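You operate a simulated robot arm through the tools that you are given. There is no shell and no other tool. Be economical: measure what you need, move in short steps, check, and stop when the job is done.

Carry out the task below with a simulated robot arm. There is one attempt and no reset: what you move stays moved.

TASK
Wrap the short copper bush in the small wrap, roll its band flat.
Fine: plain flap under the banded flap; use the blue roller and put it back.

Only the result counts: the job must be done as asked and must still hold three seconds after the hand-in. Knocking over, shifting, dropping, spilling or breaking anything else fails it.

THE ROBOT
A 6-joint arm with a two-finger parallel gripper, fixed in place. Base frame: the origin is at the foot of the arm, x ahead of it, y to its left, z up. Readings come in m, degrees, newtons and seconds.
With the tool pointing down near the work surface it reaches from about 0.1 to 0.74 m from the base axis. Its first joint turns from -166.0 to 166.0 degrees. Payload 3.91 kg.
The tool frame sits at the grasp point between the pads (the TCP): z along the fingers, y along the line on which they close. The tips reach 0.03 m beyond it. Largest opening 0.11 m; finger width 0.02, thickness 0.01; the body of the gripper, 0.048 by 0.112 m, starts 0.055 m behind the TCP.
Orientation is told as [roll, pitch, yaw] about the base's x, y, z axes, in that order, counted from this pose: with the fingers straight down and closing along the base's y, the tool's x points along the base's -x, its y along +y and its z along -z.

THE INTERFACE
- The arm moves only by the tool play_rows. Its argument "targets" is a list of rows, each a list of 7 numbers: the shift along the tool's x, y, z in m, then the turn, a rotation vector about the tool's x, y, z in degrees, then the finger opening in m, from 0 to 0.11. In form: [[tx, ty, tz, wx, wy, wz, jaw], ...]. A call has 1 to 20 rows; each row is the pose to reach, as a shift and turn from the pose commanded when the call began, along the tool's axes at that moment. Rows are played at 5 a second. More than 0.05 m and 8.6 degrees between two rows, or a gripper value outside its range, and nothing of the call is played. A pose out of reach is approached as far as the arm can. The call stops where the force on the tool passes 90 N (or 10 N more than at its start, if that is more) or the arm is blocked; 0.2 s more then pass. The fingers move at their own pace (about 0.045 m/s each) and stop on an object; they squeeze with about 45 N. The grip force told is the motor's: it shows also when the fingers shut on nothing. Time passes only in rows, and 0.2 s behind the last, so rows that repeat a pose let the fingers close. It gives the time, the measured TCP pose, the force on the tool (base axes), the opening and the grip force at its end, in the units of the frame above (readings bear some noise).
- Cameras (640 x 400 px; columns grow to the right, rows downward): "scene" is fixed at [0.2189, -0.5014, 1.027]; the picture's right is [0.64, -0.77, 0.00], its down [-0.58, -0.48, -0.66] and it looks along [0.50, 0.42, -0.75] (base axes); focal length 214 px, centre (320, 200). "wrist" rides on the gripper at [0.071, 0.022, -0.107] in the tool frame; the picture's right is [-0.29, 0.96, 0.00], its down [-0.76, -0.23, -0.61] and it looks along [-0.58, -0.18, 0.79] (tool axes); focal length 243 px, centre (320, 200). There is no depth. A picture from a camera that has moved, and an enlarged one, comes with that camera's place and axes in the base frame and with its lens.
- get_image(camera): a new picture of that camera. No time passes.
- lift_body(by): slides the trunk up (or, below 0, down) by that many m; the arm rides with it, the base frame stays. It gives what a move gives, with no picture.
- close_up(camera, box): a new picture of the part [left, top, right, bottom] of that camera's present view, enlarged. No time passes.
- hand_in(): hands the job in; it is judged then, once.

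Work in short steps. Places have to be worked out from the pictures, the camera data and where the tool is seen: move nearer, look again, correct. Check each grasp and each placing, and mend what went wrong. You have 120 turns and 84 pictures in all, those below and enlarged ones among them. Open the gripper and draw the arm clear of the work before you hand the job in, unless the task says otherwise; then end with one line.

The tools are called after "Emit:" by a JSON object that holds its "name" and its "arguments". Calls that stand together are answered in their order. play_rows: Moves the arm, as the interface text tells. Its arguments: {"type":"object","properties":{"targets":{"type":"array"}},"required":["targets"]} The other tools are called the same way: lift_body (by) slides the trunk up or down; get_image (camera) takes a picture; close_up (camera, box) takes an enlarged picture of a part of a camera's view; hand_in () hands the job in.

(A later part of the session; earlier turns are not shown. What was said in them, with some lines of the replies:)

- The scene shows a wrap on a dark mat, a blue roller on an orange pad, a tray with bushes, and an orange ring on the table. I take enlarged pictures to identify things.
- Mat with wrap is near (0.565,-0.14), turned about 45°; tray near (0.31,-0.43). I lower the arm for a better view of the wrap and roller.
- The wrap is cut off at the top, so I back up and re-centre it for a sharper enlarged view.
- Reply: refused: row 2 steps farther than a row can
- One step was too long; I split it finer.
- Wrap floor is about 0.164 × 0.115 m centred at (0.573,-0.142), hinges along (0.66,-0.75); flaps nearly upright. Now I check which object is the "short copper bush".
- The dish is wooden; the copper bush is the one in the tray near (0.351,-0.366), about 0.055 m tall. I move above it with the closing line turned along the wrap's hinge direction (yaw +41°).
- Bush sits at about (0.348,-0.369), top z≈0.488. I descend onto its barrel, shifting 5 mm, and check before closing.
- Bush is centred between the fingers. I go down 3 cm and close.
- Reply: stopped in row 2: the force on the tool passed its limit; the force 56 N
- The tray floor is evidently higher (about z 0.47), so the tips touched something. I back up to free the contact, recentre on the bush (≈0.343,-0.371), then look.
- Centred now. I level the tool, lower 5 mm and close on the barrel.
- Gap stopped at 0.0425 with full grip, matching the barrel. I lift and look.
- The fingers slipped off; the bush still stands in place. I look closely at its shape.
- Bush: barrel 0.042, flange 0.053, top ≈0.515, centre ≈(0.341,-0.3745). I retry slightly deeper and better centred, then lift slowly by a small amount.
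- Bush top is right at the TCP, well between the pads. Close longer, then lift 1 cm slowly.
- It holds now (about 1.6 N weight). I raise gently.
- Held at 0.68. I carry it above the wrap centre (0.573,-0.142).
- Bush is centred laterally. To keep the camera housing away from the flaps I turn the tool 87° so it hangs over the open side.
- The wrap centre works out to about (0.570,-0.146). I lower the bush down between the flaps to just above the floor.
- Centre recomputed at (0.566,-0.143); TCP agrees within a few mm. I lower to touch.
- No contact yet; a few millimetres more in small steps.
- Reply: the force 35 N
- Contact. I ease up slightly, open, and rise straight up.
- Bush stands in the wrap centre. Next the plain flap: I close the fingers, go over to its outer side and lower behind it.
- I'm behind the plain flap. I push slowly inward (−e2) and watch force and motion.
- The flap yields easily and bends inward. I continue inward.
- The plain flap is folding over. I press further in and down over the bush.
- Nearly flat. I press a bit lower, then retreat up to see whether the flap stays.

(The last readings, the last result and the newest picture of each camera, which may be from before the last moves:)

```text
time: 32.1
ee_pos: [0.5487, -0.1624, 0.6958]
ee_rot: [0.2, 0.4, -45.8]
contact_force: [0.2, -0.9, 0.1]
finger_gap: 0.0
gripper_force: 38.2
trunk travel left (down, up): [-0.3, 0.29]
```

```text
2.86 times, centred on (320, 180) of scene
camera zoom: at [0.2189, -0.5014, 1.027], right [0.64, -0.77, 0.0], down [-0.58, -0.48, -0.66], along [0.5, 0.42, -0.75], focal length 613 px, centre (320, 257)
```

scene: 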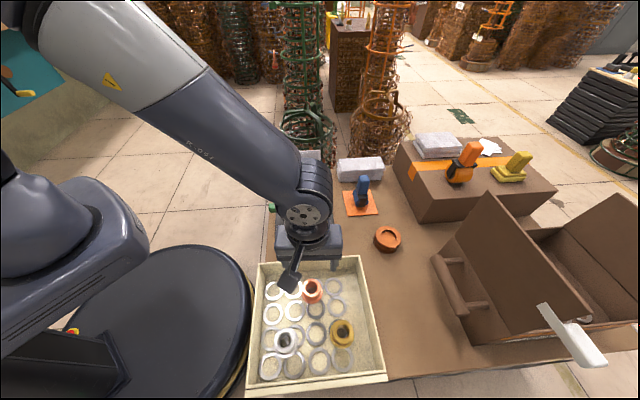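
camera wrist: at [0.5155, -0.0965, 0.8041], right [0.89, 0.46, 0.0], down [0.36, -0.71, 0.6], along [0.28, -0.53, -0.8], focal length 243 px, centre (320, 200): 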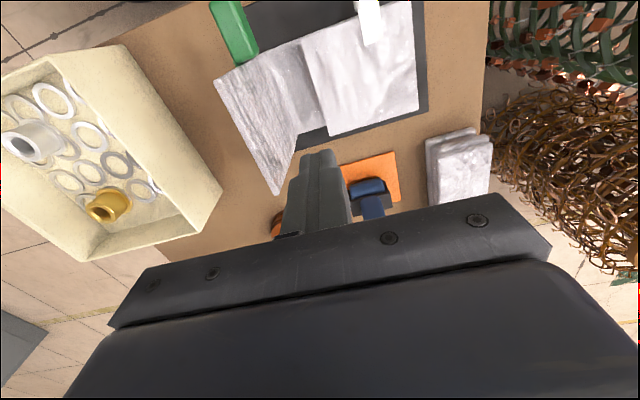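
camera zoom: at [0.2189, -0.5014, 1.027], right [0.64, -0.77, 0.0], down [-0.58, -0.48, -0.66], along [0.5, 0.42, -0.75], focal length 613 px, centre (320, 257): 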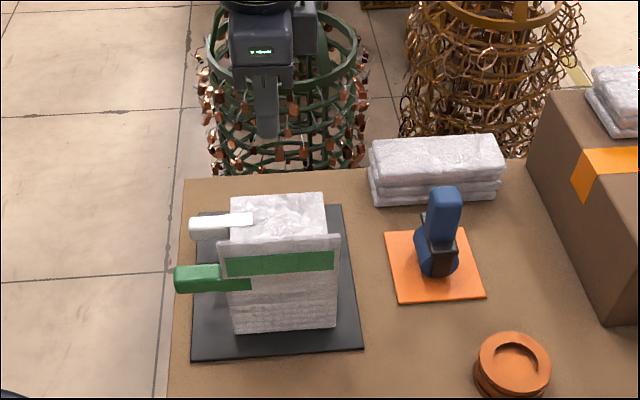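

Plain flap stays folded. Now I go over to the outer side of the banded flap and lower behind it.

Emit:
{"name": "play_rows", "arguments": {"targets": [[0, -0.035, 0, 0, 0, 0, 0.0], [0, -0.07, 0, 0, 0, 0, 0.0], [0, -0.105, 0, 0, 0, 0, 0.0], [0, -0.135, 0, 0, 0, 0, 0.0], [0, -0.135, 0.04, 0, 0, 0, 0.0], [0, -0.135, 0.08, 0, 0, 0, 0.0], [0, -0.135, 0.12, 0, 0, 0, 0.0]]}}

Emit:
{"name": "get_image", "arguments": {"camera": "wrist"}}

Emit:
{"name": "get_image", "arguments": {"camera": "scene"}}

```text
time: 33.7
ee_pos: [0.4531, -0.2557, 0.5777]
ee_rot: [0.3, 0.3, -45.9]
contact_force: [-0.5, 0.6, -0.3]
finger_gap: 0.0002
gripper_force: 37.4
trunk travel left (down, up): [-0.3, 0.29]
```

```text
42 pictures are left
camera wrist: at [0.4193, -0.1899, 0.6852], right [0.89, 0.46, 0.0], down [0.36, -0.71, 0.6], along [0.28, -0.53, -0.8], focal length 243 px, centre (320, 200)
```

wrist: 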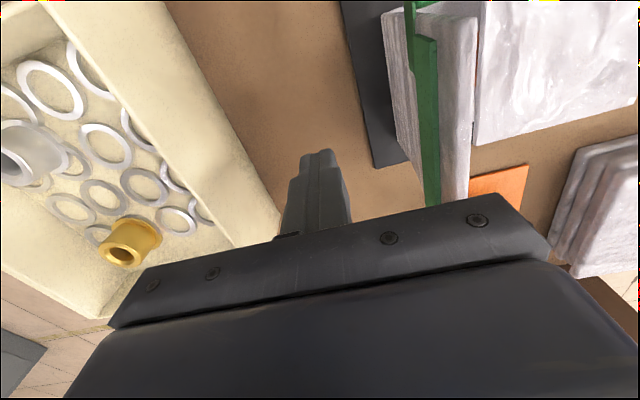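

```text
41 pictures are left
```

scene: 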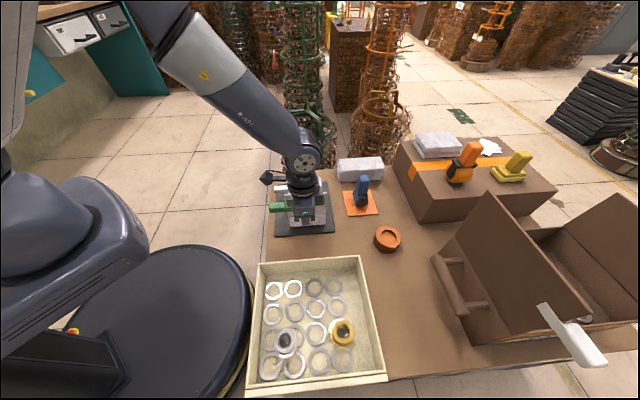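

Clear of the tray, behind the banded flap. I push it inward the same way.

Emit:
{"name": "play_rows", "arguments": {"targets": [[0, 0.02, 0, 0, 0, 0, 0.0], [0, 0.04, 0, 0, 0, 0, 0.0], [0, 0.055, 0, 0, 0, 0, 0.0], [0, 0.07, 0, 0, 0, 0, 0.0], [0, 0.085, 0, 0, 0, 0, 0.0], [0, 0.1, 0, 0, 0, 0, 0.0], [0, 0.115, 0, 0, 0, 0, 0.0], [0, 0.13, 0.003, 0, 0, 0, 0.0], [0, 0.145, 0.006, 0, 0, 0, 0.0], [0, 0.155, 0.01, 0, 0, 0, 0.0]]}}

Emit:
{"name": "get_image", "arguments": {"camera": "wrist"}}

Emit:
{"name": "close_up", "arguments": {"camera": "scene", "box": [240, 110, 400, 250]}}

```text
time: 35.9
ee_pos: [0.5628, -0.1482, 0.5674]
ee_rot: [0.3, 0.4, -46.0]
contact_force: [0.3, -0.6, 0.8]
finger_gap: 0.0
gripper_force: 37.7
trunk travel left (down, up): [-0.3, 0.29]
```

```text
40 pictures are left
camera wrist: at [0.5297, -0.082, 0.6751], right [0.89, 0.46, 0.0], down [0.36, -0.71, 0.6], along [0.28, -0.53, -0.8], focal length 243 px, centre (320, 200)
```

wrist: 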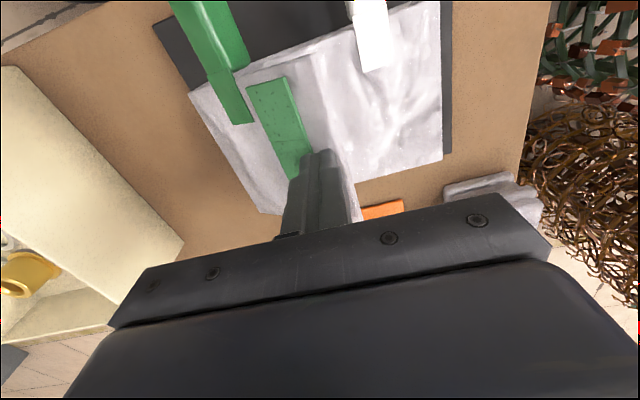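

```text
2.86 times, centred on (320, 180) of scene
camera zoom: at [0.2189, -0.5014, 1.027], right [0.64, -0.77, 0.0], down [-0.58, -0.48, -0.66], along [0.5, 0.42, -0.75], focal length 613 px, centre (320, 257)
```

zoom: 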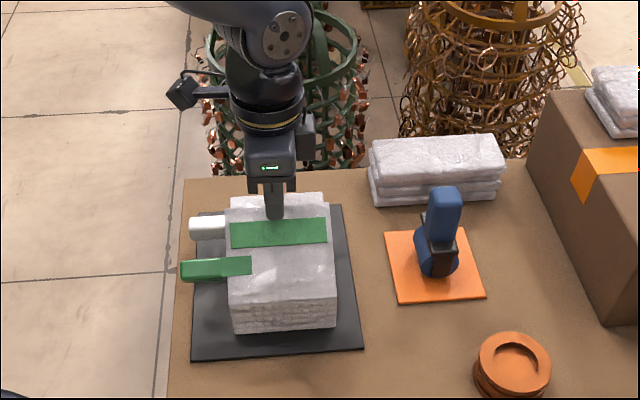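

Works. I continue inward and down, then rise to look.

Emit:
{"name": "play_rows", "arguments": {"targets": [[0, 0.01, 0.005, 0, 0, 0, 0.0], [0, 0.02, 0.012, 0, 0, 0, 0.0], [0, 0.028, 0.02, 0, 0, 0, 0.0], [0, 0.034, 0.03, 0, 0, 0, 0.0], [0, 0.036, 0.04, 0, 0, 0, 0.0], [0, 0.036, 0.046, 0, 0, 0, 0.0], [0, 0.036, 0.052, 0, 0, 0, 0.0]]}}

Emit:
{"name": "play_rows", "arguments": {"targets": [[0, 0, -0.03, 0, 0, 0, 0.0], [0, 0, -0.07, 0, 0, 0, 0.0], [0, 0, -0.11, 0, 0, 0, 0.0], [0, 0, -0.15, 0, 0, 0, 0.03], [0, 0, -0.19, 0, 0, 0, 0.06]]}}

Emit:
{"name": "get_image", "arguments": {"camera": "wrist"}}

Emit:
{"name": "close_up", "arguments": {"camera": "scene", "box": [240, 130, 400, 250]}}

```text
time: 37.5
ee_pos: [0.5877, -0.1225, 0.5171]
ee_rot: [0.3, 0.3, -45.9]
contact_force: [-4.3, 0.6, 17.8]
finger_gap: 0.0
gripper_force: 37.8
trunk travel left (down, up): [-0.3, 0.29]
```

```text
time: 38.7
ee_pos: [0.5886, -0.1242, 0.7042]
ee_rot: [0.2, 0.4, -45.9]
contact_force: [-0.2, -1.0, -1.0]
finger_gap: 0.0496
gripper_force: 0.1
trunk travel left (down, up): [-0.3, 0.29]
```

```text
38 pictures are left
camera wrist: at [0.5564, -0.0577, 0.813], right [0.89, 0.46, 0.0], down [0.36, -0.71, 0.6], along [0.28, -0.53, -0.8], focal length 243 px, centre (320, 200)
```

wrist: 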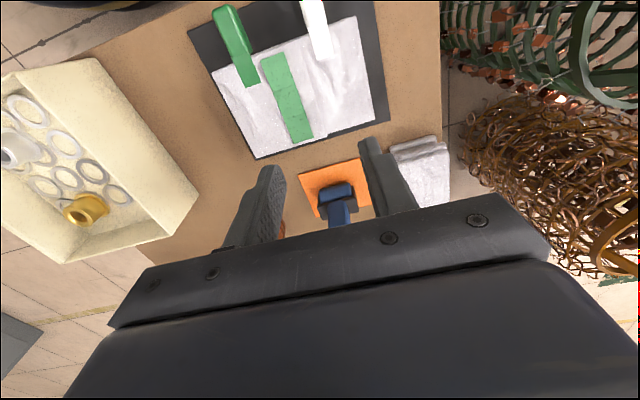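

```text
3.33 times, centred on (320, 190) of scene
camera zoom: at [0.2189, -0.5014, 1.027], right [0.64, -0.77, 0.0], down [-0.58, -0.48, -0.66], along [0.5, 0.42, -0.75], focal length 715 px, centre (320, 233)
```

zoom: 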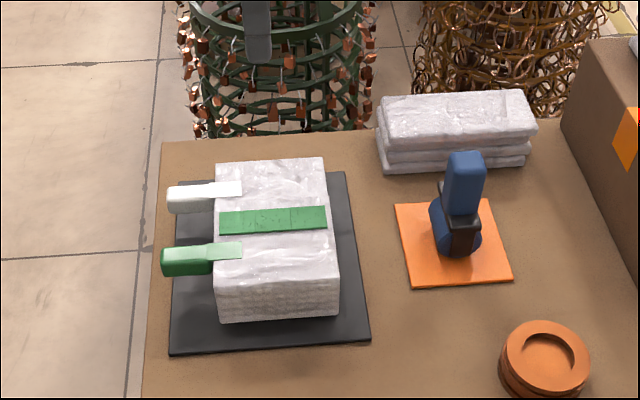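

Both flaps are down, plain under banded, band on top from ≈(0.530,-0.112) to (0.600,-0.190) at z≈0.487. Now I inspect the blue roller closely.

Emit:
{"name": "close_up", "arguments": {"camera": "wrist", "box": [285, 140, 405, 230]}}

Emit:
{"name": "close_up", "arguments": {"camera": "scene", "box": [335, 165, 385, 220]}}

```text
4.44 times, centred on (345, 185) of wrist
camera zoom: at [0.5564, -0.0577, 0.813], right [0.89, 0.46, 0.0], down [0.36, -0.71, 0.6], along [0.28, -0.53, -0.8], focal length 1078 px, centre (209, 267)
```

zoom: 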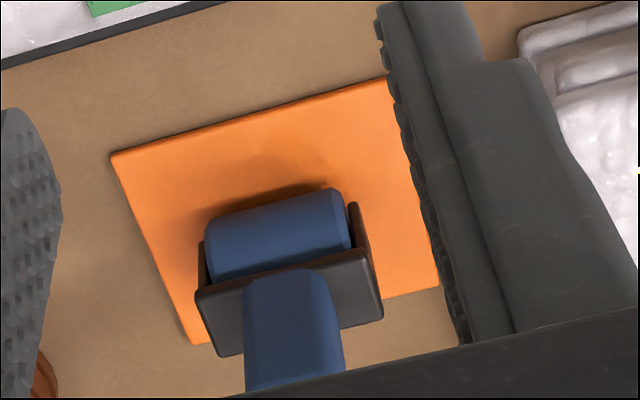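

```text
7.27 times, centred on (360, 192) of scene
camera zoom: at [0.2189, -0.5014, 1.027], right [0.64, -0.77, 0.0], down [-0.58, -0.48, -0.66], along [0.5, 0.42, -0.75], focal length 1560 px, centre (29, 254)
```

zoom: 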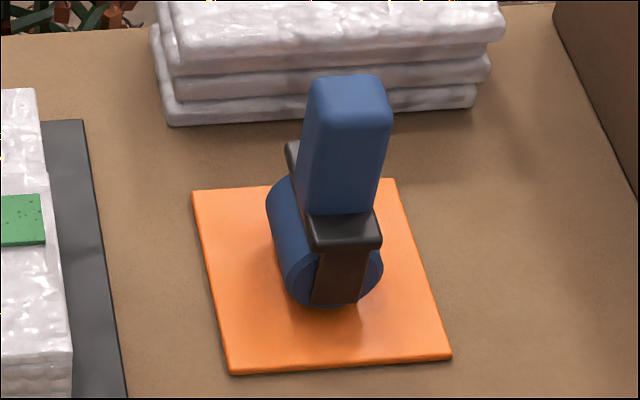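

The roller axis is along e2, handle near (0.711,-0.289), z≈0.47–0.53, so rolling goes along the band. I move above the handle and check the reach.

Emit:
{"name": "play_rows", "arguments": {"targets": [[-0.035, -0.0045, 0, 0, 0, 0, 0.07], [-0.07, -0.009, 0, 0, 0, 0, 0.07], [-0.105, -0.0135, 0, 0, 0, 0, 0.07], [-0.14, -0.018, 0, 0, 0, 0, 0.07], [-0.175, -0.0225, 0, 0, 0, 0, 0.07], [-0.2035, -0.0265, 0.0, 0, 0, 0, 0.07], [-0.2035, -0.0265, 0.04, 0, 0, 0, 0.07], [-0.2035, -0.0265, 0.08, 0, 0, 0, 0.07]]}}

Emit:
{"name": "get_image", "arguments": {"camera": "wrist"}}

Emit:
{"name": "get_image", "arguments": {"camera": "scene"}}

```text
time: 40.5
ee_pos: [0.6987, -0.2819, 0.6224]
ee_rot: [0.3, 0.3, -45.9]
contact_force: [-0.7, 0.4, 0.1]
finger_gap: 0.0701
gripper_force: 0.2
out of reach, approached as far as the arm can: row 6, 7, 8
trunk travel left (down, up): [-0.3, 0.29]
```

```text
34 pictures are left
camera wrist: at [0.6649, -0.2151, 0.7312], right [0.89, 0.46, 0.0], down [0.36, -0.71, 0.6], along [0.28, -0.54, -0.8], focal length 243 px, centre (320, 200)
```

wrist: 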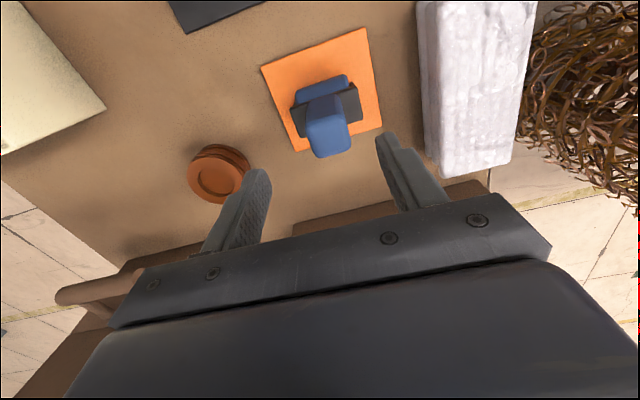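

```text
33 pictures are left
```

scene: 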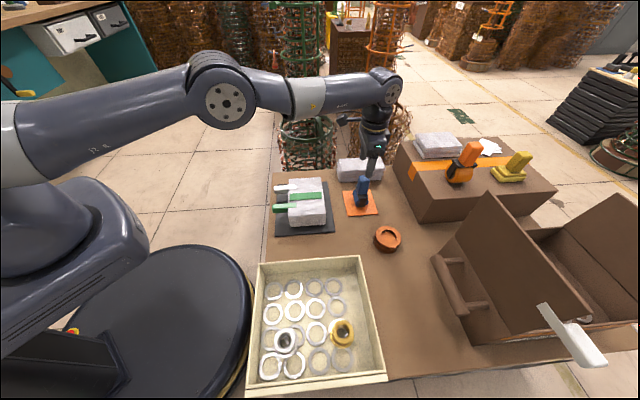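

Handle is at about (0.708,-0.288); I'm about 1 cm short, so I tilt the fingers outward 12° about the closing axis.

Emit:
{"name": "play_rows", "arguments": {"targets": [[0, 0, 0, 0, -4, 0, 0.07], [0, 0, 0, 0, -8, 0, 0.07], [0, 0, 0, 0, -12, 0, 0.07], [0, 0, 0, 0, -12, 0, 0.07]]}}

```text
time: 41.5
ee_pos: [0.697, -0.2819, 0.6235]
ee_rot: [0.3, -11.7, -46.1]
contact_force: [-0.6, -0.5, 0.5]
finger_gap: 0.0699
gripper_force: 0.0
trunk travel left (down, up): [-0.3, 0.29]
```

I shift over the handle and descend half way along the tool, then check.

Emit:
{"name": "play_rows", "arguments": {"targets": [[0.0115, 0.0037, 0, 0, 0, 0, 0.07], [0.0115, 0.0037, 0.03, 0, 0, 0, 0.07], [0.0115, 0.0037, 0.055, 0, 0, 0, 0.07]]}}

Emit:
{"name": "get_image", "arguments": {"camera": "wrist"}}

Emit:
{"name": "close_up", "arguments": {"camera": "scene", "box": [320, 120, 420, 220]}}

```text
time: 42.3
ee_pos: [0.7019, -0.2782, 0.568]
ee_rot: [0.3, -11.7, -46.0]
contact_force: [1.5, -0.6, 0.1]
finger_gap: 0.07
gripper_force: 0.0
trunk travel left (down, up): [-0.3, 0.29]
```

```text
32 pictures are left
camera wrist: at [0.6532, -0.1978, 0.6586], right [0.88, 0.46, 0.06], down [0.26, -0.61, 0.75], along [0.38, -0.65, -0.66], focal length 243 px, centre (320, 200)
```

wrist: 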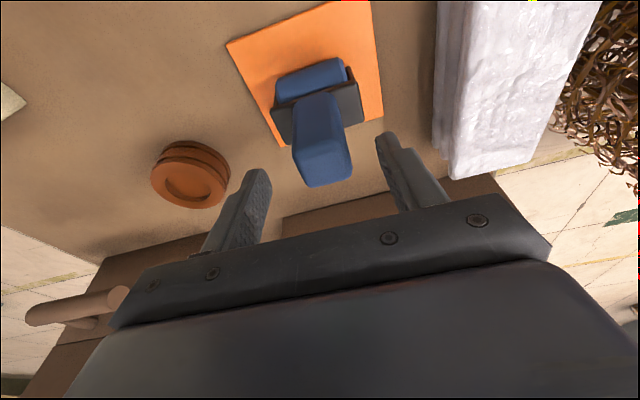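

```text
4.00 times, centred on (370, 170) of scene
camera zoom: at [0.2189, -0.5014, 1.027], right [0.64, -0.77, 0.0], down [-0.58, -0.48, -0.66], along [0.5, 0.42, -0.75], focal length 858 px, centre (120, 320)
```

zoom: 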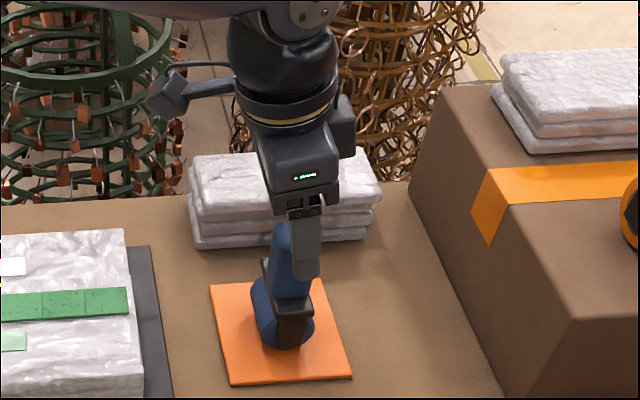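

Handle lines up; it is about 6 mm further along +e1. I shift and go down around it.

Emit:
{"name": "play_rows", "arguments": {"targets": [[-0.006, -0.001, 0.01, 0, 0, 0, 0.07], [-0.006, -0.001, 0.03, 0, 0, 0, 0.07], [-0.006, -0.001, 0.045, 0, 0, 0, 0.07], [-0.006, -0.001, 0.055, 0, 0, 0, 0.07]]}}

Emit:
{"name": "get_image", "arguments": {"camera": "wrist"}}

Emit:
{"name": "close_up", "arguments": {"camera": "scene", "box": [320, 140, 400, 220]}}

```text
time: 43.3
ee_pos: [0.7112, -0.2923, 0.5147]
ee_rot: [0.4, -11.7, -46.0]
contact_force: [-0.1, -1.0, 0.4]
finger_gap: 0.07
gripper_force: 0.1
trunk travel left (down, up): [-0.3, 0.29]
```

```text
30 pictures are left
camera wrist: at [0.6641, -0.2111, 0.6063], right [0.88, 0.46, 0.06], down [0.26, -0.61, 0.75], along [0.38, -0.65, -0.66], focal length 243 px, centre (320, 200)
```

wrist: 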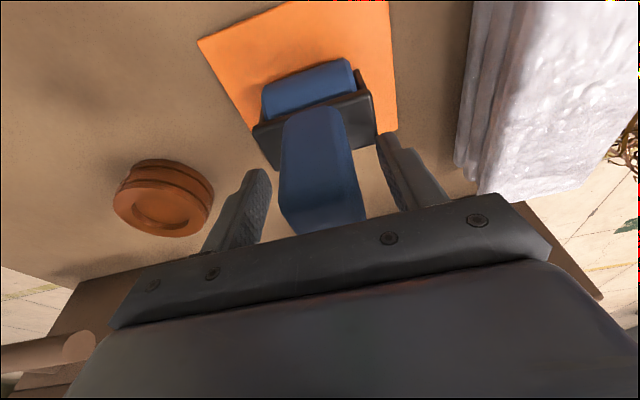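

```text
5.00 times, centred on (360, 180) of scene
camera zoom: at [0.2189, -0.5014, 1.027], right [0.64, -0.77, 0.0], down [-0.58, -0.48, -0.66], along [0.5, 0.42, -0.75], focal length 1072 px, centre (120, 300)
```

zoom: 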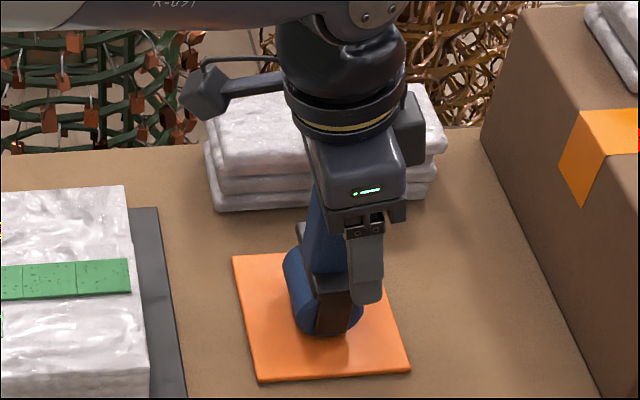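

Triangulating, the handle centre is about 1 cm toward −e1 from my TCP (top z≈0.547). I shift 1 cm and close.

Emit:
{"name": "play_rows", "arguments": {"targets": [[0.005, 0.002, 0.0, 0, 0, 0, 0.07], [0.01, 0.002, 0.0, 0, 0, 0, 0.07], [0.01, 0.002, 0.0, 0, 0, 0, 0.045], [0.01, 0.002, 0.0, 0, 0, 0, 0.02], [0.01, 0.002, 0.0, 0, 0, 0, 0.015], [0.01, 0.002, 0.0, 0, 0, 0, 0.015], [0.01, 0.002, 0.0, 0, 0, 0, 0.015]]}}

Emit:
{"name": "get_image", "arguments": {"camera": "wrist"}}

Emit:
{"name": "close_up", "arguments": {"camera": "scene", "box": [320, 140, 400, 220]}}

```text
time: 44.9
ee_pos: [0.7062, -0.2844, 0.5133]
ee_rot: [0.2, -11.6, -45.9]
contact_force: [1.1, 0.9, 1.4]
finger_gap: 0.0337
gripper_force: 45.0
trunk travel left (down, up): [-0.3, 0.29]
```

```text
28 pictures are left
camera wrist: at [0.6587, -0.2028, 0.6042], right [0.89, 0.46, 0.06], down [0.26, -0.61, 0.75], along [0.38, -0.65, -0.66], focal length 243 px, centre (320, 200)
```

wrist: 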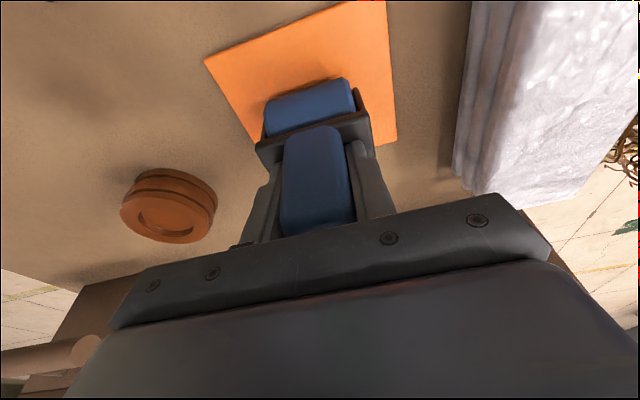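

```text
5.00 times, centred on (360, 180) of scene
camera zoom: at [0.2189, -0.5014, 1.027], right [0.64, -0.77, 0.0], down [-0.58, -0.48, -0.66], along [0.5, 0.42, -0.75], focal length 1072 px, centre (120, 300)
```

zoom: 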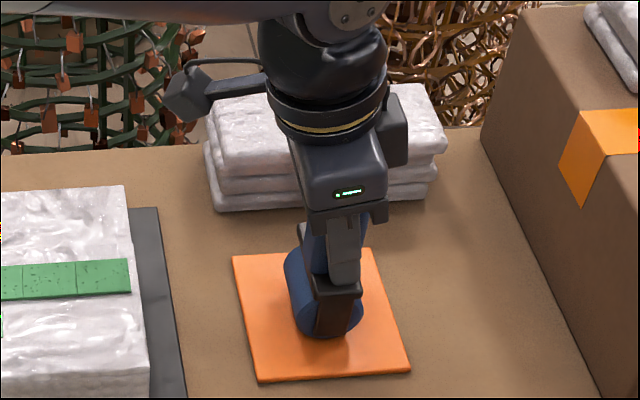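

Good grip on the handle (0.034). I note this home pose (0.7062,-0.2844,0.5133) and lift straight up gently.

Emit:
{"name": "play_rows", "arguments": {"targets": [[-0.001, 0, -0.0049, 0, 0, 0, 0.015], [-0.003, 0, -0.0147, 0, 0, 0, 0.015], [-0.006, 0, -0.0294, 0, 0, 0, 0.015], [-0.01, 0, -0.049, 0, 0, 0, 0.015], [-0.014, 0, -0.0686, 0, 0, 0, 0.015], [-0.018, 0, -0.0882, 0, 0, 0, 0.015], [-0.0221, 0, -0.1078, 0, 0, 0, 0.015], [-0.0261, 0, -0.1274, 0, 0, 0, 0.015]]}}

Emit:
{"name": "close_up", "arguments": {"camera": "scene", "box": [300, 110, 420, 220]}}

```text
time: 46.7
ee_pos: [0.705, -0.2834, 0.6435]
ee_rot: [0.3, -11.6, -45.9]
contact_force: [-0.4, 0.1, -2.3]
finger_gap: 0.0339
gripper_force: 44.6
trunk travel left (down, up): [-0.3, 0.29]
```

```text
3.64 times, centred on (360, 165) of scene
camera zoom: at [0.2189, -0.5014, 1.027], right [0.64, -0.77, 0.0], down [-0.58, -0.48, -0.66], along [0.5, 0.42, -0.75], focal length 780 px, centre (174, 327)
```

zoom: 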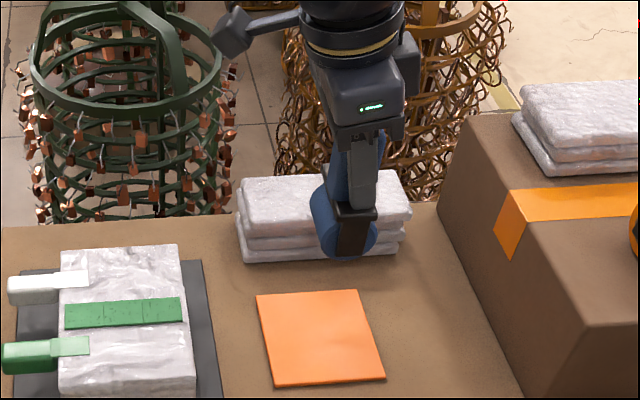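

Roller is held upright. I carry it over the band's right end at about z 0.64.

Emit:
{"name": "play_rows", "arguments": {"targets": [[0.012, -0.001, -0.002, 0, 0, 0, 0.015], [0.04, -0.003, -0.007, 0, 0, 0, 0.015], [0.07, -0.0055, -0.0125, 0, 0, 0, 0.015], [0.1, -0.008, -0.018, 0, 0, 0, 0.015], [0.125, -0.01, -0.0224, 0, 0, 0, 0.015], [0.1352, -0.0106, -0.0242, 0, 0, 0, 0.015]]}}

Emit:
{"name": "get_image", "arguments": {"camera": "wrist"}}

Emit:
{"name": "close_up", "arguments": {"camera": "scene", "box": [250, 120, 370, 240]}}

```text
time: 48.1
ee_pos: [0.6025, -0.1921, 0.6393]
ee_rot: [0.3, -11.7, -46.0]
contact_force: [0.4, 1.0, -1.5]
finger_gap: 0.0336
gripper_force: 45.5
trunk travel left (down, up): [-0.3, 0.29]
```

```text
25 pictures are left
camera wrist: at [0.5549, -0.111, 0.7309], right [0.88, 0.46, 0.06], down [0.26, -0.61, 0.75], along [0.38, -0.65, -0.66], focal length 243 px, centre (320, 200)
```

wrist: 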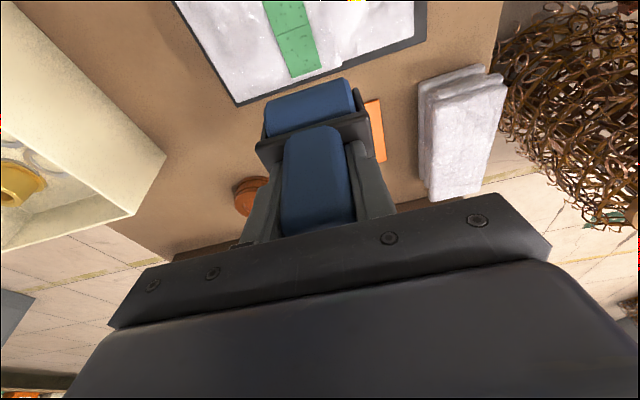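

```text
3.33 times, centred on (310, 180) of scene
camera zoom: at [0.2189, -0.5014, 1.027], right [0.64, -0.77, 0.0], down [-0.58, -0.48, -0.66], along [0.5, 0.42, -0.75], focal length 715 px, centre (353, 267)
```

zoom: 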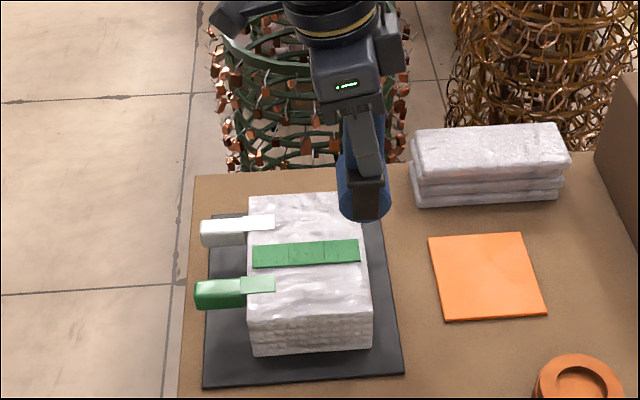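

Band end seen at (0.598,-0.190), lined up. I lower with small steps until contact, starting just inside the end.

Emit:
{"name": "play_rows", "arguments": {"targets": [[0.012, -0.001, 0.02, 0, 0, 0, 0.015], [0.017, -0.001, 0.039, 0, 0, 0, 0.015], [0.02, -0.001, 0.054, 0, 0, 0, 0.015], [0.021, -0.001, 0.058, 0, 0, 0, 0.015], [0.0215, -0.001, 0.061, 0, 0, 0, 0.015]]}}

Emit:
{"name": "close_up", "arguments": {"camera": "scene", "box": [250, 140, 350, 230]}}

```text
time: 49.3
ee_pos: [0.5966, -0.1872, 0.5747]
ee_rot: [0.3, -11.7, -46.0]
contact_force: [-0.5, 0.6, -1.3]
finger_gap: 0.0339
gripper_force: 45.1
trunk travel left (down, up): [-0.3, 0.29]
```

```text
4.44 times, centred on (300, 185) of scene
camera zoom: at [0.2189, -0.5014, 1.027], right [0.64, -0.77, 0.0], down [-0.58, -0.48, -0.66], along [0.5, 0.42, -0.75], focal length 953 px, centre (409, 267)
```

zoom: 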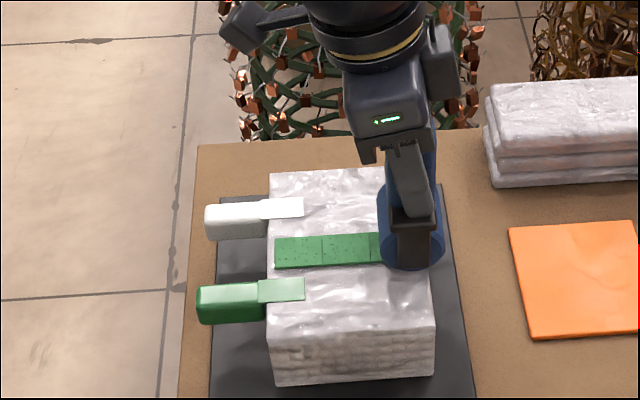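

Not touching yet; a few more millimetres down.

Emit:
{"name": "play_rows", "arguments": {"targets": [[0.0006, 0, 0.003, 0, 0, 0, 0.015], [0.001, 0, 0.005, 0, 0, 0, 0.015], [0.0014, 0, 0.007, 0, 0, 0, 0.015], [0.0018, 0, 0.009, 0, 0, 0, 0.015]]}}

```text
time: 50.3
ee_pos: [0.5976, -0.1875, 0.5684]
ee_rot: [0.4, -11.9, -46.0]
contact_force: [-1.4, -5.2, 33.2]
finger_gap: 0.0333
gripper_force: 45.3
trunk travel left (down, up): [-0.3, 0.29]
```

Contact at 33 N. I ease by 1 mm and roll along the band to the left end, watching the force half way.

Emit:
{"name": "play_rows", "arguments": {"targets": [[-0.0002, 0, -0.001, 0, 0, 0, 0.015], [0.0097, 0.0004, -0.003, 0, 0, 0, 0.015], [0.0194, 0.0008, -0.005, 0, 0, 0, 0.015], [0.0291, 0.0012, -0.007, 0, 0, 0, 0.015], [0.0388, 0.0016, -0.009, 0, 0, 0, 0.015], [0.0485, 0.002, -0.011, 0, 0, 0, 0.015]]}}

Emit:
{"name": "close_up", "arguments": {"camera": "scene", "box": [250, 140, 350, 230]}}

```text
time: 51.7
ee_pos: [0.5634, -0.1506, 0.5684]
ee_rot: [0.3, -11.8, -46.1]
contact_force: [5.2, -6.6, 26.2]
finger_gap: 0.0335
gripper_force: 44.9
trunk travel left (down, up): [-0.3, 0.29]
```

```text
4.44 times, centred on (300, 185) of scene
camera zoom: at [0.2189, -0.5014, 1.027], right [0.64, -0.77, 0.0], down [-0.58, -0.48, -0.66], along [0.5, 0.42, -0.75], focal length 953 px, centre (409, 267)
```

zoom: 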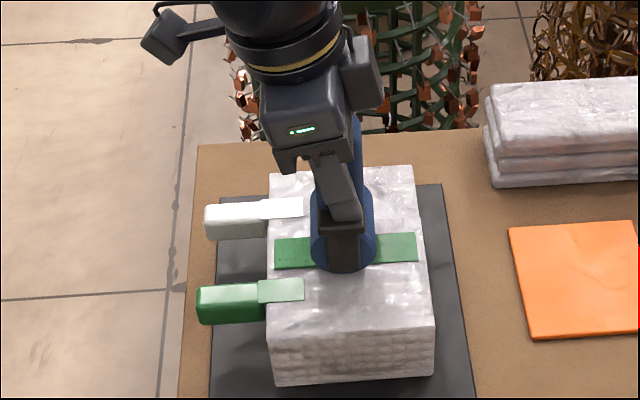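

Force steady at ~26 N, wrap unmoved, and the rolled part of the band has changed look (smooth). I continue to the left end.

Emit:
{"name": "play_rows", "arguments": {"targets": [[0.0097, 0.0004, -0.002, 0, 0, 0, 0.015], [0.0194, 0.0008, -0.004, 0, 0, 0, 0.015], [0.0291, 0.0012, -0.006, 0, 0, 0, 0.015], [0.0388, 0.0016, -0.008, 0, 0, 0, 0.015], [0.0485, 0.002, -0.01, 0, 0, 0, 0.015]]}}

Emit:
{"name": "close_up", "arguments": {"camera": "scene", "box": [250, 140, 350, 230]}}

```text
time: 52.9
ee_pos: [0.5306, -0.1125, 0.5687]
ee_rot: [0.4, -11.8, -46.0]
contact_force: [6.2, -6.6, 29.5]
finger_gap: 0.0336
gripper_force: 44.7
trunk travel left (down, up): [-0.3, 0.29]
```

```text
4.44 times, centred on (300, 185) of scene
camera zoom: at [0.2189, -0.5014, 1.027], right [0.64, -0.77, 0.0], down [-0.58, -0.48, -0.66], along [0.5, 0.42, -0.75], focal length 953 px, centre (409, 267)
```

zoom: 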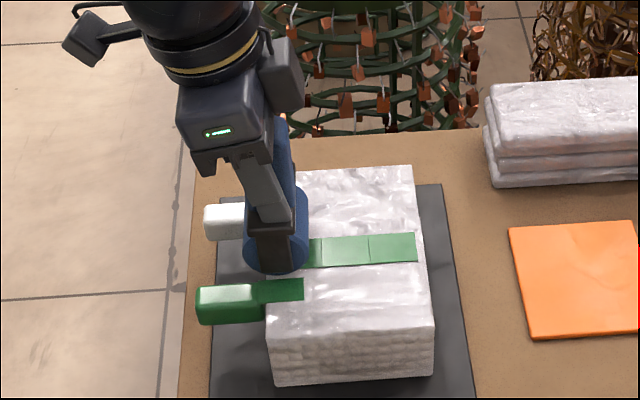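

The left end is reached. I roll back once over the full length, slightly past the starting point, to cover the right end too.

Emit:
{"name": "play_rows", "arguments": {"targets": [[-0.0097, -0.0004, 0.002, 0, 0, 0, 0.015], [-0.0194, -0.0008, 0.004, 0, 0, 0, 0.015], [-0.0291, -0.0012, 0.006, 0, 0, 0, 0.015], [-0.0388, -0.0016, 0.008, 0, 0, 0, 0.015], [-0.0485, -0.002, 0.01, 0, 0, 0, 0.015], [-0.0582, -0.0024, 0.012, 0, 0, 0, 0.015], [-0.0679, -0.0028, 0.014, 0, 0, 0, 0.015], [-0.0776, -0.0032, 0.016, 0, 0, 0, 0.015], [-0.0873, -0.0036, 0.018, 0, 0, 0, 0.015], [-0.097, -0.0039, 0.02, 0, 0, 0, 0.015], [-0.101, -0.0041, 0.021, 0, 0, 0, 0.015]]}}

Emit:
{"name": "play_rows", "arguments": {"targets": [[-0.002, 0, -0.01, 0, 0, 0, 0.015], [-0.006, 0, -0.03, 0, 0, 0, 0.015], [-0.01, 0, -0.05, 0, 0, 0, 0.015], [-0.014, 0, -0.07, 0, 0, 0, 0.015]]}}

Emit:
{"name": "close_up", "arguments": {"camera": "scene", "box": [250, 140, 350, 230]}}

```text
time: 55.3
ee_pos: [0.5984, -0.1903, 0.5682]
ee_rot: [0.3, -11.8, -45.9]
contact_force: [-4.7, 5.9, 22.0]
finger_gap: 0.0337
gripper_force: 44.9
trunk travel left (down, up): [-0.3, 0.29]
```

```text
time: 56.3
ee_pos: [0.5984, -0.1908, 0.6378]
ee_rot: [0.2, -11.7, -46.0]
contact_force: [0.2, 0.4, -1.8]
finger_gap: 0.0335
gripper_force: 45.3
trunk travel left (down, up): [-0.3, 0.29]
```

```text
4.44 times, centred on (300, 185) of scene
camera zoom: at [0.2189, -0.5014, 1.027], right [0.64, -0.77, 0.0], down [-0.58, -0.48, -0.66], along [0.5, 0.42, -0.75], focal length 953 px, centre (409, 267)
```

zoom: 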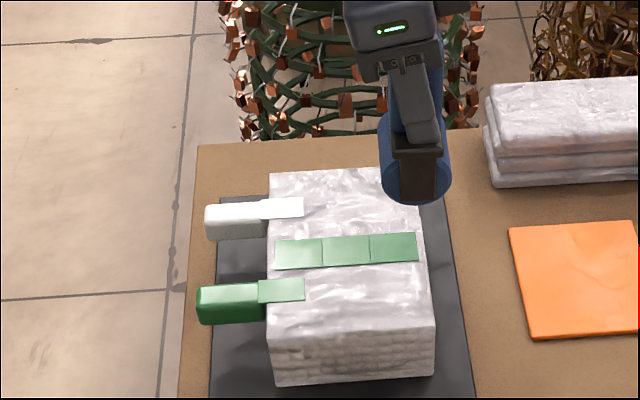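

All three band segments look smooth. I carry the roller back above its pad.

Emit:
{"name": "play_rows", "arguments": {"targets": [[-0.012, 0.001, 0.002, 0, 0, 0, 0.015], [-0.04, 0.0035, 0.0066, 0, 0, 0, 0.015], [-0.07, 0.006, 0.0115, 0, 0, 0, 0.015], [-0.1, 0.0087, 0.0164, 0, 0, 0, 0.015], [-0.127, 0.0111, 0.0208, 0, 0, 0, 0.015], [-0.1397, 0.0122, 0.0229, 0, 0, 0, 0.015], [-0.1397, 0.0122, 0.0229, 0, 0, 0, 0.015]]}}

Emit:
{"name": "get_image", "arguments": {"camera": "wrist"}}

```text
time: 57.9
ee_pos: [0.7058, -0.2844, 0.6431]
ee_rot: [0.4, -11.7, -45.9]
contact_force: [0.0, 0.0, -1.7]
finger_gap: 0.0335
gripper_force: 44.5
trunk travel left (down, up): [-0.3, 0.29]
```

```text
19 pictures are left
camera wrist: at [0.6585, -0.2021, 0.735], right [0.89, 0.46, 0.06], down [0.26, -0.61, 0.75], along [0.38, -0.64, -0.66], focal length 243 px, centre (320, 200)
```

wrist: 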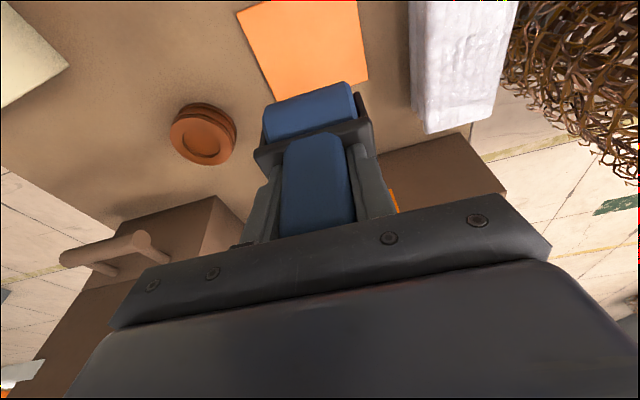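

Back at the home position. I lower toward the pad, slowly at the end.

Emit:
{"name": "play_rows", "arguments": {"targets": [[0.004, 0, 0.0196, 0, 0, 0, 0.015], [0.01, 0, 0.049, 0, 0, 0, 0.015], [0.016, 0, 0.0784, 0, 0, 0, 0.015], [0.0211, 0, 0.103, 0, 0, 0, 0.015], [0.0241, 0, 0.1176, 0, 0, 0, 0.015], [0.0251, 0, 0.1225, 0, 0, 0, 0.015], [0.0257, 0, 0.1252, 0, 0, 0, 0.015]]}}

```text
time: 59.5
ee_pos: [0.7056, -0.283, 0.5162]
ee_rot: [0.3, -11.6, -46.1]
contact_force: [0.3, 0.1, -1.9]
finger_gap: 0.0338
gripper_force: 45.1
trunk travel left (down, up): [-0.3, 0.29]
```

Last 3 mm in millimetre steps until it rests.

Emit:
{"name": "play_rows", "arguments": {"targets": [[0.0003, 0, 0.0015, 0, 0, 0, 0.015], [0.0005, 0, 0.0025, 0, 0, 0, 0.015], [0.0007, 0, 0.0035, 0, 0, 0, 0.015]]}}

Emit:
{"name": "close_up", "arguments": {"camera": "scene", "box": [320, 140, 400, 220]}}

```text
time: 60.3
ee_pos: [0.706, -0.2833, 0.5131]
ee_rot: [0.2, -11.5, -46.0]
contact_force: [-0.4, 0.1, -2.3]
finger_gap: 0.0337
gripper_force: 45.3
trunk travel left (down, up): [-0.3, 0.29]
```

```text
5.00 times, centred on (360, 180) of scene
camera zoom: at [0.2189, -0.5014, 1.027], right [0.64, -0.77, 0.0], down [-0.58, -0.48, -0.66], along [0.5, 0.42, -0.75], focal length 1072 px, centre (120, 300)
```

zoom: 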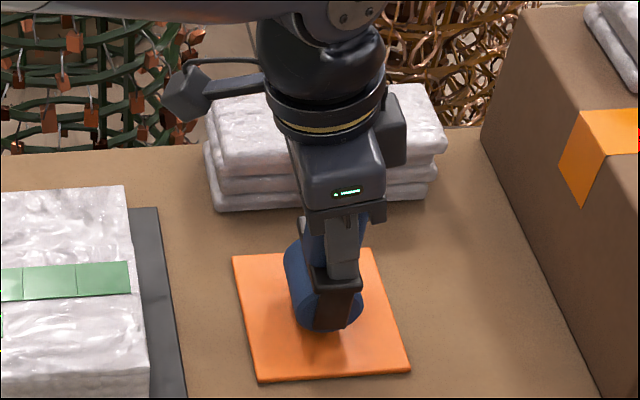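

Still carrying the weight; the roller slid up a little in the grip while pressing. I lower on until contact.

Emit:
{"name": "play_rows", "arguments": {"targets": [[0.0003, 0, 0.0015, 0, 0, 0, 0.015], [0.0006, 0, 0.003, 0, 0, 0, 0.015], [0.0008, 0, 0.004, 0, 0, 0, 0.015]]}}

```text
time: 61.1
ee_pos: [0.7057, -0.2834, 0.5088]
ee_rot: [0.2, -11.5, -46.0]
contact_force: [0.1, -1.0, -1.8]
finger_gap: 0.0337
gripper_force: 44.5
trunk travel left (down, up): [-0.3, 0.29]
```

Emit:
{"name": "play_rows", "arguments": {"targets": [[0.0002, 0, 0.001, 0, 0, 0, 0.015], [0.0004, 0, 0.002, 0, 0, 0, 0.015], [0.0006, 0, 0.003, 0, 0, 0, 0.015]]}}

Emit:
{"name": "close_up", "arguments": {"camera": "scene", "box": [335, 165, 385, 220]}}

```text
time: 61.9
ee_pos: [0.7069, -0.2826, 0.5064]
ee_rot: [0.3, -11.6, -46.0]
contact_force: [-0.4, 0.4, 1.7]
finger_gap: 0.0337
gripper_force: 45.0
trunk travel left (down, up): [-0.3, 0.29]
```

```text
7.27 times, centred on (360, 192) of scene
camera zoom: at [0.2189, -0.5014, 1.027], right [0.64, -0.77, 0.0], down [-0.58, -0.48, -0.66], along [0.5, 0.42, -0.75], focal length 1560 px, centre (29, 254)
```

zoom: 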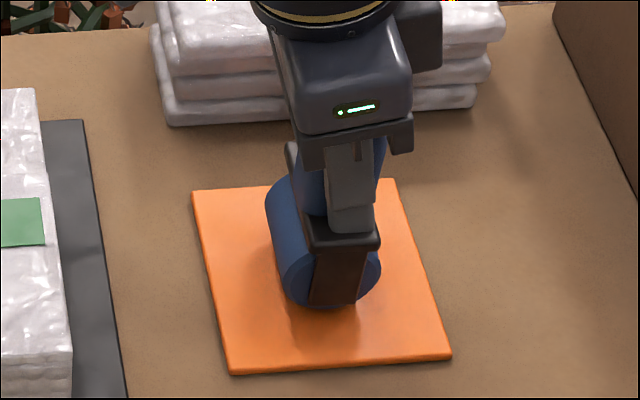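

Now resting at its original spot. I open and back out along the tool axis.

Emit:
{"name": "play_rows", "arguments": {"targets": [[0.0001, 0, 0.0007, 0, 0, 0, 0.015], [0.0001, 0, 0.0007, 0, 0, 0, 0.04], [0.0001, 0, 0.0007, 0, 0, 0, 0.065], [0.0001, 0, 0.0007, 0, 0, 0, 0.07], [0, 0, -0.02, 0, 0, 0, 0.07], [0, 0, -0.05, 0, 0, 0, 0.07], [0, 0, -0.09, 0, 0, 0, 0.07], [0, 0, -0.13, 0, 0, 0, 0.07]]}}

Emit:
{"name": "close_up", "arguments": {"camera": "scene", "box": [335, 165, 385, 220]}}

```text
time: 63.7
ee_pos: [0.6875, -0.2649, 0.6324]
ee_rot: [0.2, -11.6, -46.1]
contact_force: [-1.1, -0.3, -0.2]
finger_gap: 0.0699
gripper_force: 0.1
trunk travel left (down, up): [-0.3, 0.29]
```

```text
7.27 times, centred on (360, 192) of scene
camera zoom: at [0.2189, -0.5014, 1.027], right [0.64, -0.77, 0.0], down [-0.58, -0.48, -0.66], along [0.5, 0.42, -0.75], focal length 1560 px, centre (29, 254)
```

zoom: 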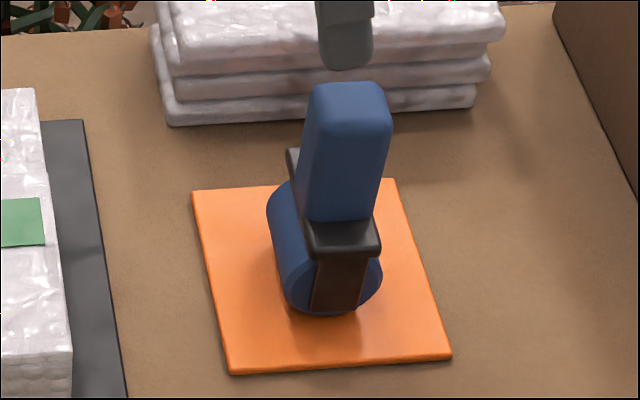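

The roller stands back on its pad, within ~3 mm. I raise and draw the arm back, then check the whole scene.

Emit:
{"name": "play_rows", "arguments": {"targets": [[0, 0, -0.04, 0, 4, 0, 0.07], [0, 0, -0.08, 0, 8, 0, 0.07], [0.03, 0, -0.11, 0, 12, 0, 0.07], [0.07, 0, -0.13, 0, 12, 0, 0.07], [0.11, 0, -0.15, 0, 12, 0, 0.07], [0.15, 0, -0.17, 0, 12, 0, 0.07], [0.19, 0, -0.18, 0, 12, 0, 0.07]]}}

Emit:
{"name": "get_image", "arguments": {"camera": "scene"}}

Emit:
{"name": "close_up", "arguments": {"camera": "scene", "box": [250, 140, 400, 240]}}

Emit:
{"name": "get_image", "arguments": {"camera": "wrist"}}

```text
time: 65.3
ee_pos: [0.5314, -0.1044, 0.7717]
ee_rot: [0.2, 0.4, -46.0]
contact_force: [0.3, 0.0, 0.3]
finger_gap: 0.07
gripper_force: 0.0
trunk travel left (down, up): [-0.3, 0.29]
```

```text
15 pictures are left
```

scene: 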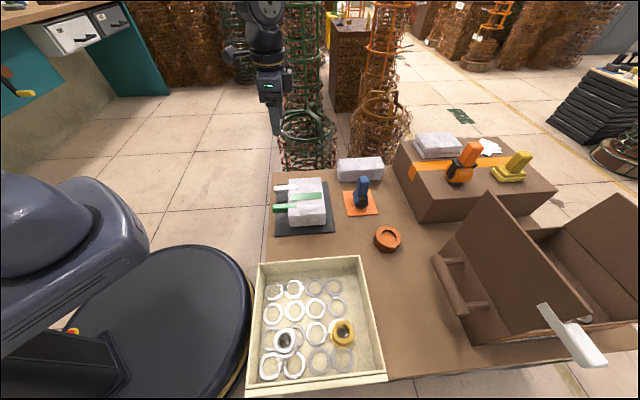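

```text
4.00 times, centred on (325, 190) of scene
camera zoom: at [0.2189, -0.5014, 1.027], right [0.64, -0.77, 0.0], down [-0.58, -0.48, -0.66], along [0.5, 0.42, -0.75], focal length 858 px, centre (300, 240)
```

zoom: 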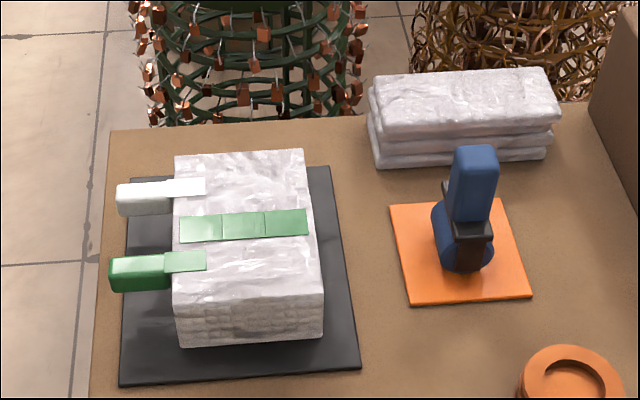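

```text
13 pictures are left
camera wrist: at [0.4984, -0.0387, 0.8796], right [0.89, 0.46, 0.0], down [0.36, -0.71, 0.6], along [0.28, -0.53, -0.8], focal length 243 px, centre (320, 200)
```

wrist: 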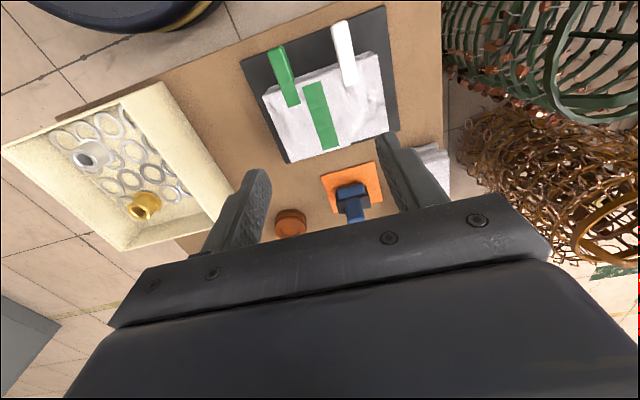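

Everything is in place: the wrap is closed with the banded flap on top, the band is flat, the roller is home, the gripper is open and the arm is clear. I hand in.

Emit:
{"name": "hand_in", "arguments": {}}

```text
The job is handed in.
```

I wrapped the copper bush in the small wrap with the plain flap under the banded flap, rolled the band flat from end to end and back, and put the blue roller back on its pad about 3 mm from where it started.
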